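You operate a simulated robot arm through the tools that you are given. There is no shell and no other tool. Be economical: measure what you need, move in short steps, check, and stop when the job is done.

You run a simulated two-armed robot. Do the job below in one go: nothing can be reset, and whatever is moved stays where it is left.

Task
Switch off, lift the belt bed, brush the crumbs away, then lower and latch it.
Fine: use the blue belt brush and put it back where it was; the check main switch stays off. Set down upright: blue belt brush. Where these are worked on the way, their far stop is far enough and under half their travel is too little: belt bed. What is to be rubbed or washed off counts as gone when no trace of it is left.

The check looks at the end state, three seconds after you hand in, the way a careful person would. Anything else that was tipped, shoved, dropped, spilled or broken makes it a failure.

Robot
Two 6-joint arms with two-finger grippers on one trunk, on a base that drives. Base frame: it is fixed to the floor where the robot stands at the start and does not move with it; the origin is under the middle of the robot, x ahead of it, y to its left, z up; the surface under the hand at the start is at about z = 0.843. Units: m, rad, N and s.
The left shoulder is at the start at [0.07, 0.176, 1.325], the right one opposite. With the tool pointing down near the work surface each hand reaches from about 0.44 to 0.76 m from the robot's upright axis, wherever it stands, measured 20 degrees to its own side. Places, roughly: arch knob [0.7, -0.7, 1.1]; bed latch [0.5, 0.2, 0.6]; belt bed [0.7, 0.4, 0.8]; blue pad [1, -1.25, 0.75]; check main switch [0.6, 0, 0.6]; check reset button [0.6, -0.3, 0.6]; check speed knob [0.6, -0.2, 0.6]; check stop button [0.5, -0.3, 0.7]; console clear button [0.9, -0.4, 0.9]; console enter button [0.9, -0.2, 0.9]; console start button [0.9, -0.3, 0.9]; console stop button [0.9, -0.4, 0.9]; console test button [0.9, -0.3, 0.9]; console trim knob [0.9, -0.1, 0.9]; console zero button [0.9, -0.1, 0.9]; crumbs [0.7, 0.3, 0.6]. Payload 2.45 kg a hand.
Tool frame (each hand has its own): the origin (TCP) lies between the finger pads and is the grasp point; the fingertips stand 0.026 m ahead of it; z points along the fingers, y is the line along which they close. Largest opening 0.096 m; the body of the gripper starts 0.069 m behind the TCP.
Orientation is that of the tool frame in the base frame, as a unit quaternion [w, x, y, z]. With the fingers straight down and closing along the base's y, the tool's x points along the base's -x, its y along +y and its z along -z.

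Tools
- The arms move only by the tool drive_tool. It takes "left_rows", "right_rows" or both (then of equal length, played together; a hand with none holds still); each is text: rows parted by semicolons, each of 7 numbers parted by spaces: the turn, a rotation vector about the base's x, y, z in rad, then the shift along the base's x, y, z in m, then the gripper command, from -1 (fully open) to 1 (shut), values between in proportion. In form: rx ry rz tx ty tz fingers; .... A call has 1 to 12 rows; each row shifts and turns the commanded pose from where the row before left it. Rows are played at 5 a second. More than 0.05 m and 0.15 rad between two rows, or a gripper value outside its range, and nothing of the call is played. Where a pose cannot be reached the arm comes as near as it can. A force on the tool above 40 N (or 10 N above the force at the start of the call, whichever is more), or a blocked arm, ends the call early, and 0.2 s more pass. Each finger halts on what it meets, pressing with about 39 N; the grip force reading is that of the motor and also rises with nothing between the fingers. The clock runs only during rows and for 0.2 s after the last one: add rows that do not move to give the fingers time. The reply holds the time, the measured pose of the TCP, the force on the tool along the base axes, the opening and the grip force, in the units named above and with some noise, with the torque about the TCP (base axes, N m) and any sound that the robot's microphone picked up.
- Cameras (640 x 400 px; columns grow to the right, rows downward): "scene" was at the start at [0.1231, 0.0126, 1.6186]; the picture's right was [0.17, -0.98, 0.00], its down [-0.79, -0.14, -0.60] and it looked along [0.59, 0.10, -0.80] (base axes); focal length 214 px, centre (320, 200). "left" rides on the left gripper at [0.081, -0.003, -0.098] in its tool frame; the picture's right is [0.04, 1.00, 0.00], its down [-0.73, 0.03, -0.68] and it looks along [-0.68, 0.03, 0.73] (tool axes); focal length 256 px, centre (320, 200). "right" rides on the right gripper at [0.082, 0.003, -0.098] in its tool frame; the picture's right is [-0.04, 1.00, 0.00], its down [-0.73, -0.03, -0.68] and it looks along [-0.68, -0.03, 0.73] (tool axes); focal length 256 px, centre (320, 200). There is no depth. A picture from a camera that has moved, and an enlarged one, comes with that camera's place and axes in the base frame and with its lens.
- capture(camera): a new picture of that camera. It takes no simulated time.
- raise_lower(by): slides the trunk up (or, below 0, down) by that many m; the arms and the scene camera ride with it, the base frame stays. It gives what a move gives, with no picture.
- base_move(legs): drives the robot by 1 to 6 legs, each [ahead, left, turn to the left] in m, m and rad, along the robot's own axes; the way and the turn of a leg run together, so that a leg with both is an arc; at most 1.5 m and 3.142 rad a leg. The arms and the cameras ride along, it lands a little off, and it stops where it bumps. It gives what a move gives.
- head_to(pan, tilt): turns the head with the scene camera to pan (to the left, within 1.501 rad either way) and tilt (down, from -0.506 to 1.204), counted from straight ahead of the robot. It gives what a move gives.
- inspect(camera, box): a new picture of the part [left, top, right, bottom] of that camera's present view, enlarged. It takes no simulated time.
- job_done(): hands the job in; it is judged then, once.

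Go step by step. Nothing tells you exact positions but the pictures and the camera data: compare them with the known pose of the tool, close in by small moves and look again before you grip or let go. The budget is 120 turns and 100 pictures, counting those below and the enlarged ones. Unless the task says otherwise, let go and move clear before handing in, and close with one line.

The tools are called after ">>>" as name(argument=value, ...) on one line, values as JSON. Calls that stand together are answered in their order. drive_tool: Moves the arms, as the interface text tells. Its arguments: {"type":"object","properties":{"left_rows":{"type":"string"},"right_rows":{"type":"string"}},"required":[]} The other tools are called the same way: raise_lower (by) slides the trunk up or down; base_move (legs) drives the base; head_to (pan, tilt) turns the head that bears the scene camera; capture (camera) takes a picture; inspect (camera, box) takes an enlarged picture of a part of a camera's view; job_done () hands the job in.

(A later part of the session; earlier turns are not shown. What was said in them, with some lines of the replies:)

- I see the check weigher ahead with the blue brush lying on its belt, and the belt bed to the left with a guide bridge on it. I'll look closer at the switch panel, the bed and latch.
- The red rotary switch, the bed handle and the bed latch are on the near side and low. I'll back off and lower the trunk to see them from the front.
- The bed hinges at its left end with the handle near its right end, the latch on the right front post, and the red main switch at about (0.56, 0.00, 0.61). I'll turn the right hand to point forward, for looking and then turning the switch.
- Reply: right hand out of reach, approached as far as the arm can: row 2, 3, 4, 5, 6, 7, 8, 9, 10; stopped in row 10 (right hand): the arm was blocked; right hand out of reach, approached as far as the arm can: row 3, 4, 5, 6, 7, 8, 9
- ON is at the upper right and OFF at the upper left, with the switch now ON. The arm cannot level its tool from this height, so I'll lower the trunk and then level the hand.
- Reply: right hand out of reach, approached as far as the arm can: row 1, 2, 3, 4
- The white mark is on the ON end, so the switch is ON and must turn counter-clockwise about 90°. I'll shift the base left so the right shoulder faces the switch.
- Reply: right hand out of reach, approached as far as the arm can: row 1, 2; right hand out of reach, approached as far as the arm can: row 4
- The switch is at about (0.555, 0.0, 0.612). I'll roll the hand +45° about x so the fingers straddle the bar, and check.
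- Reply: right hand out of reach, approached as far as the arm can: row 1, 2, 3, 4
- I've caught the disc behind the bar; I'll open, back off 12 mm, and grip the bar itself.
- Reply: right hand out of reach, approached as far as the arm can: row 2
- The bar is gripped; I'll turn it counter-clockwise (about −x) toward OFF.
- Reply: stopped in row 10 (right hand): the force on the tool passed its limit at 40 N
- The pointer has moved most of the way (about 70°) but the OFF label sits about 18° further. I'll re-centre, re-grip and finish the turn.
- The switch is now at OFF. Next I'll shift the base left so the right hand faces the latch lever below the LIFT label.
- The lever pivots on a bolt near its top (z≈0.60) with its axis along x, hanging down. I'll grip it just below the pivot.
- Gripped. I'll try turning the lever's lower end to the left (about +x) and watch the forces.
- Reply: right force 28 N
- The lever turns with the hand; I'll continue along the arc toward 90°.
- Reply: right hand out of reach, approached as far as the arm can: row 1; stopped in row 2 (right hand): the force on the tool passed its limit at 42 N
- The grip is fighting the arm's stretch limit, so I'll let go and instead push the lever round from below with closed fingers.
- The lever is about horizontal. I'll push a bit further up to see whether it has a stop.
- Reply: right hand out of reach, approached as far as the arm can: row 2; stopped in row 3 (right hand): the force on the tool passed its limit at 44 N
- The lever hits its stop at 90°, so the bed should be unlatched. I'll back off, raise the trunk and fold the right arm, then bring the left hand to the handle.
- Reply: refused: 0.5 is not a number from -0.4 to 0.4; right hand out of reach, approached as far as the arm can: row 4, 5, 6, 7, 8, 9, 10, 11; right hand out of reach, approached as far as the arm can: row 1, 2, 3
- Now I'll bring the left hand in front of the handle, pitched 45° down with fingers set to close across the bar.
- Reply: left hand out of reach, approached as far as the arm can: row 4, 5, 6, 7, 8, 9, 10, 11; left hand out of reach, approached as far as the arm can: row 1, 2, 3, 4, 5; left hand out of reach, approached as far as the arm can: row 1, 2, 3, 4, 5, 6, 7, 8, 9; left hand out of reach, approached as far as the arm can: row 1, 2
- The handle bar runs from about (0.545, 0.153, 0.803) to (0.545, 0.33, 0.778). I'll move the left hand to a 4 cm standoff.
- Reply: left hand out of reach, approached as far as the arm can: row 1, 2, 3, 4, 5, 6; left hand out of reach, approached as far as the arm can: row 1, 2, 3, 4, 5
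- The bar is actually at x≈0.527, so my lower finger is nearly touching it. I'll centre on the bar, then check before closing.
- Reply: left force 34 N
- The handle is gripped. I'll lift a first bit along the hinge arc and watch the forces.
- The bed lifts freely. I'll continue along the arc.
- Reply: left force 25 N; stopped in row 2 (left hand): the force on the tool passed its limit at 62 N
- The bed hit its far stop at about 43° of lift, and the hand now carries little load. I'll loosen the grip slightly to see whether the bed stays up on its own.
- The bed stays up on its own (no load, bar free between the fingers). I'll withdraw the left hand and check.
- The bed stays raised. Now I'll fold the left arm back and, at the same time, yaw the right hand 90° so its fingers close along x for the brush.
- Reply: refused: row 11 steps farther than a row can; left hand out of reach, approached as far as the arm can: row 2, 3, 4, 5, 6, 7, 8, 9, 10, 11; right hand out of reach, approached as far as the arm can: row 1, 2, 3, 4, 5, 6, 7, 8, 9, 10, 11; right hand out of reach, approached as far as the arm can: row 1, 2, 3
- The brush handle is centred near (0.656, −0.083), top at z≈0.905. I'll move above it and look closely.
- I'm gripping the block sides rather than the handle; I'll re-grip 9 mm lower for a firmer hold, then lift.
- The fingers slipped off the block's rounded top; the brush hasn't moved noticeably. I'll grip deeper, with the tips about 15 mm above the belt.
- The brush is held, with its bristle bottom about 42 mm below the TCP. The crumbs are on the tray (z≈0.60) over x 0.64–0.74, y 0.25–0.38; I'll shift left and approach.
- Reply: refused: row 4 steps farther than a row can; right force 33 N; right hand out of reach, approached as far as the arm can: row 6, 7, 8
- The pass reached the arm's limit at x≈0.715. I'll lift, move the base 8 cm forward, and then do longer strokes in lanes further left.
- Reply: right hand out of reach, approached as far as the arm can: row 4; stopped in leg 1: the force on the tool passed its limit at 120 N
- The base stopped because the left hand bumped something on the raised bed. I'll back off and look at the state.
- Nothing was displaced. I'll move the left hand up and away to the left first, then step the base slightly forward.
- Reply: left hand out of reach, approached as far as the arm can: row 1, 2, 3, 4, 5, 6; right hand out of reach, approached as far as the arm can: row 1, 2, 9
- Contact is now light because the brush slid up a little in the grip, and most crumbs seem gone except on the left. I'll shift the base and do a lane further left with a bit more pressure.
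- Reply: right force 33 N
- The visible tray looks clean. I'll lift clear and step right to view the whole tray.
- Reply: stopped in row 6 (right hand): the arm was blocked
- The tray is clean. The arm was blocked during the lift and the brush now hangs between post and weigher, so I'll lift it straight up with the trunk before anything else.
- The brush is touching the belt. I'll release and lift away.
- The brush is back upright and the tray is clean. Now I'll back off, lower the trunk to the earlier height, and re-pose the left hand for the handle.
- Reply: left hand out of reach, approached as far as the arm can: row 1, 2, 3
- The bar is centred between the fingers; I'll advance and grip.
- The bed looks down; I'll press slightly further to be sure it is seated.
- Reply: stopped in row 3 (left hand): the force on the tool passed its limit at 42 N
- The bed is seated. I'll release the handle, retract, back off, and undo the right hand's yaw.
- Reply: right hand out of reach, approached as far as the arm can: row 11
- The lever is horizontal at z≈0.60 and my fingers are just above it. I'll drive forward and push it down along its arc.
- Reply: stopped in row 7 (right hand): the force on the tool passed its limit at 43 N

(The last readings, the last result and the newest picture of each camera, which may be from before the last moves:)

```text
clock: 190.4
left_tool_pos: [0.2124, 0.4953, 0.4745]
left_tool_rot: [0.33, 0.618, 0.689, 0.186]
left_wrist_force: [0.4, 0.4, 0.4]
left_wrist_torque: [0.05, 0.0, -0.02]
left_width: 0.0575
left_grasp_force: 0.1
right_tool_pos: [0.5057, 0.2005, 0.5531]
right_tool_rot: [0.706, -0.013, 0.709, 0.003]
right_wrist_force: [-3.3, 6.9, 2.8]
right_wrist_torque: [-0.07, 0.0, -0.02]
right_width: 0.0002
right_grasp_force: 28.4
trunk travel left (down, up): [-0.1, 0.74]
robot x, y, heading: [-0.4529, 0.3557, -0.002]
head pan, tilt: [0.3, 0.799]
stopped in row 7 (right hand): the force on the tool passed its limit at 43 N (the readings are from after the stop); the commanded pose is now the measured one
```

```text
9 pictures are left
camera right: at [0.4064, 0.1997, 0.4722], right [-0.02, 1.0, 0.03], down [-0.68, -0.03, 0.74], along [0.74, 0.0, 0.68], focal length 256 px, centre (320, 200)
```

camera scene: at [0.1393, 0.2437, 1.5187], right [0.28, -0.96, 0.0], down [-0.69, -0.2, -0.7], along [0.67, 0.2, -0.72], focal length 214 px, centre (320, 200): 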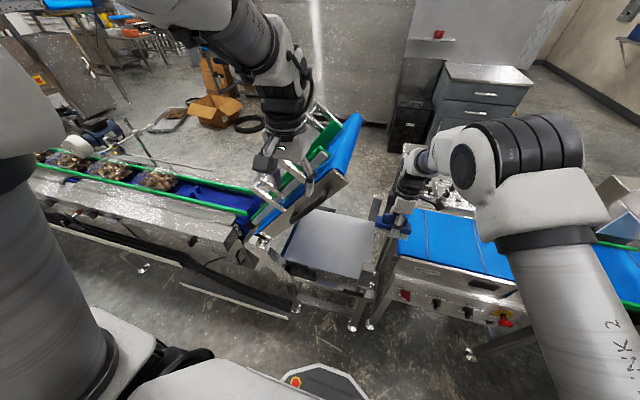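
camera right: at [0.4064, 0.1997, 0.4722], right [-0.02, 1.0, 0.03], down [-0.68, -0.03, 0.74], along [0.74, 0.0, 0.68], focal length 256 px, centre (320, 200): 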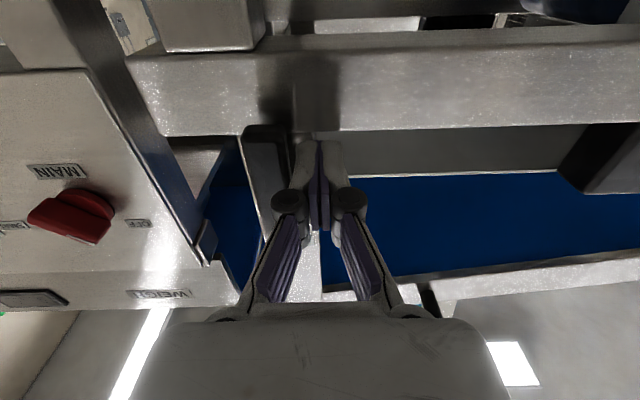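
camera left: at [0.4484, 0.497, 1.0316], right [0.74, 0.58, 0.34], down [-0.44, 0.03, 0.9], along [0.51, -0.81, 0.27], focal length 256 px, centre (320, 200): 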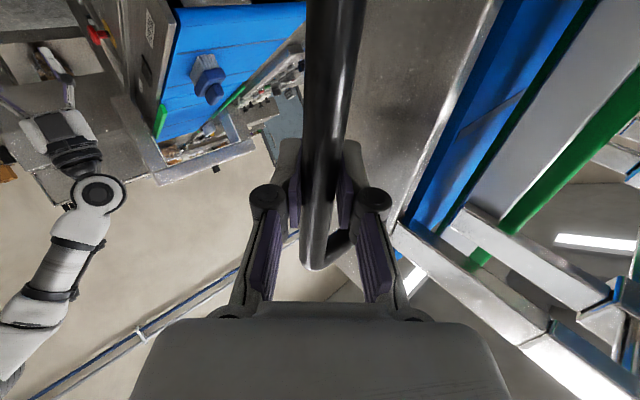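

The lever reached its stop pointing down. I'll back off and check everything.

>>> drive_tool(right_rows="0 0 0 0 0.006 0 1;0 0 0 0 0 0 1")

>>> base_move(legs=[[-0.25, 0, 0]])

>>> head_to(pan=-0.05, tilt=0.3)

>>> inspect(camera="scene", box=[160, 80, 480, 280])

>>> inspect(camera="right", box=[130, 60, 450, 260])

```text
clock: 191.0
left_tool_pos: [0.212, 0.4936, 0.4739]
left_tool_rot: [0.33, 0.619, 0.689, 0.186]
left_wrist_force: [0.2, -0.1, 0.2]
left_wrist_torque: [-0.01, -0.02, 0.01]
left_width: 0.0577
left_grasp_force: 0.0
right_tool_pos: [0.5058, 0.2034, 0.552]
right_tool_rot: [0.705, -0.011, 0.709, 0.001]
right_wrist_force: [-0.4, -0.2, 0.0]
right_wrist_torque: [0.01, 0.03, 0.03]
right_width: 0.0
right_grasp_force: 29.3
trunk travel left (down, up): [-0.1, 0.74]
robot x, y, heading: [-0.4512, 0.3584, 0.003]
head pan, tilt: [0.3, 0.799]
```

```text
clock: 192.8
left_tool_pos: [-0.037, 0.4942, 0.475]
left_tool_rot: [0.33, 0.618, 0.689, 0.185]
left_wrist_force: [-0.5, -0.3, 0.7]
left_wrist_torque: [-0.02, 0.0, 0.0]
left_width: 0.0577
left_grasp_force: 0.1
right_tool_pos: [0.2567, 0.2042, 0.5522]
right_tool_rot: [0.705, -0.012, 0.709, 0.003]
right_wrist_force: [0.0, 0.1, 0.2]
right_wrist_torque: [0.03, -0.02, -0.03]
right_width: 0.0001
right_grasp_force: 28.2
trunk travel left (down, up): [-0.1, 0.74]
robot x, y, heading: [-0.6989, 0.359, 0.002]
head pan, tilt: [0.3, 0.799]
```

```text
clock: 193.8
left_tool_pos: [-0.0379, 0.4945, 0.4736]
left_tool_rot: [0.33, 0.619, 0.689, 0.185]
left_wrist_force: [-1.0, 0.4, 1.1]
left_wrist_torque: [0.02, -0.03, -0.02]
left_width: 0.0578
left_grasp_force: 0.1
right_tool_pos: [0.2566, 0.2038, 0.5534]
right_tool_rot: [0.705, -0.011, 0.709, 0.002]
right_wrist_force: [0.3, 0.4, -0.1]
right_wrist_torque: [0.02, 0.0, 0.03]
right_width: 0.0002
right_grasp_force: 28.6
trunk travel left (down, up): [-0.1, 0.74]
robot x, y, heading: [-0.6974, 0.3591, -0.005]
head pan, tilt: [-0.051, 0.3]
```

```text
2.00 times, centred on (320, 180) of scene
camera zoom: at [-0.5572, 0.3538, 0.963], right [-0.05, -1.0, 0.0], down [-0.3, 0.02, -0.95], along [0.95, -0.05, -0.3], focal length 429 px, centre (320, 240)
```

zoom: 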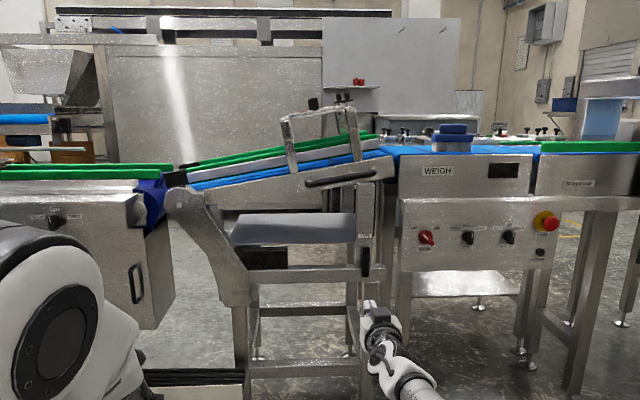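

```text
2.00 times, centred on (290, 160) of right
camera zoom: at [0.1579, 0.2037, 0.4718], right [-0.02, 1.0, 0.03], down [-0.67, -0.03, 0.74], along [0.74, -0.01, 0.67], focal length 512 px, centre (380, 280)
```

zoom: 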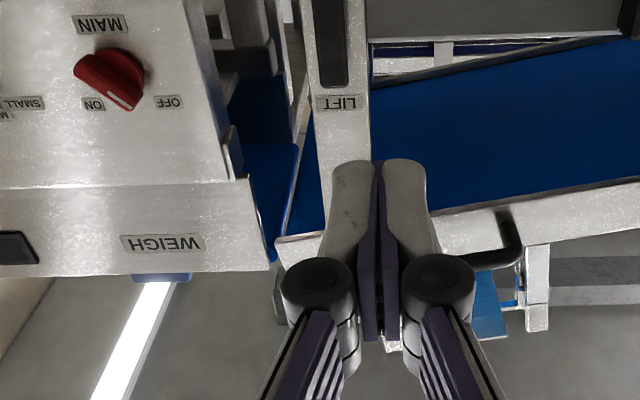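

>>> inspect(camera="scene", box=[260, 170, 360, 230])

>>> inspect(camera="scene", box=[340, 130, 440, 220])

```text
6.40 times, centred on (310, 200) of scene
camera zoom: at [-0.5572, 0.3538, 0.963], right [-0.05, -1.0, 0.0], down [-0.3, 0.02, -0.95], along [0.95, -0.05, -0.3], focal length 1373 px, centre (384, 200)
```

zoom: 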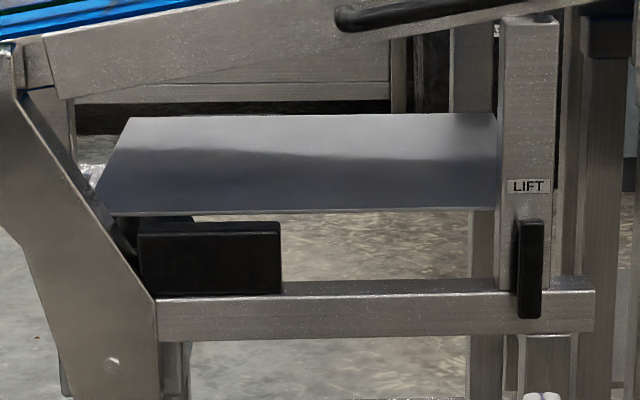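

```text
4.44 times, centred on (390, 175) of scene
camera zoom: at [-0.5572, 0.3538, 0.963], right [-0.05, -1.0, 0.0], down [-0.3, 0.02, -0.95], along [0.95, -0.05, -0.3], focal length 953 px, centre (9, 311)
```

zoom: 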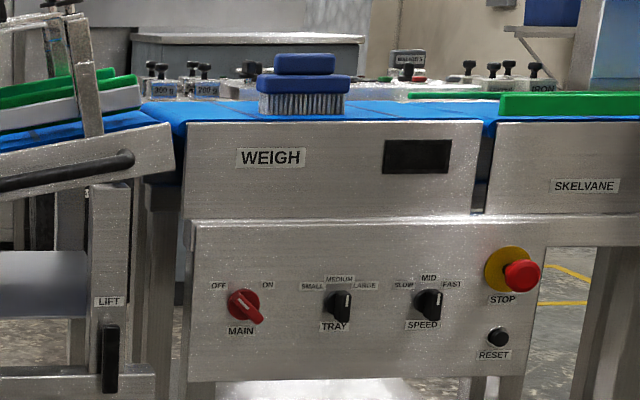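

The main switch is off (the display is dark), the tray is clean, the brush is back upright on the weigh belt, and the bed is down with its latch lever vertical. Both hands are clear, so I'm handing in.

>>> job_done()

```text
The job is handed in.
```

The job is handed in: the main switch is off, the crumbs are brushed away, the bed is lowered and latched, and the blue brush is upright where it was, to within about a centimetre.
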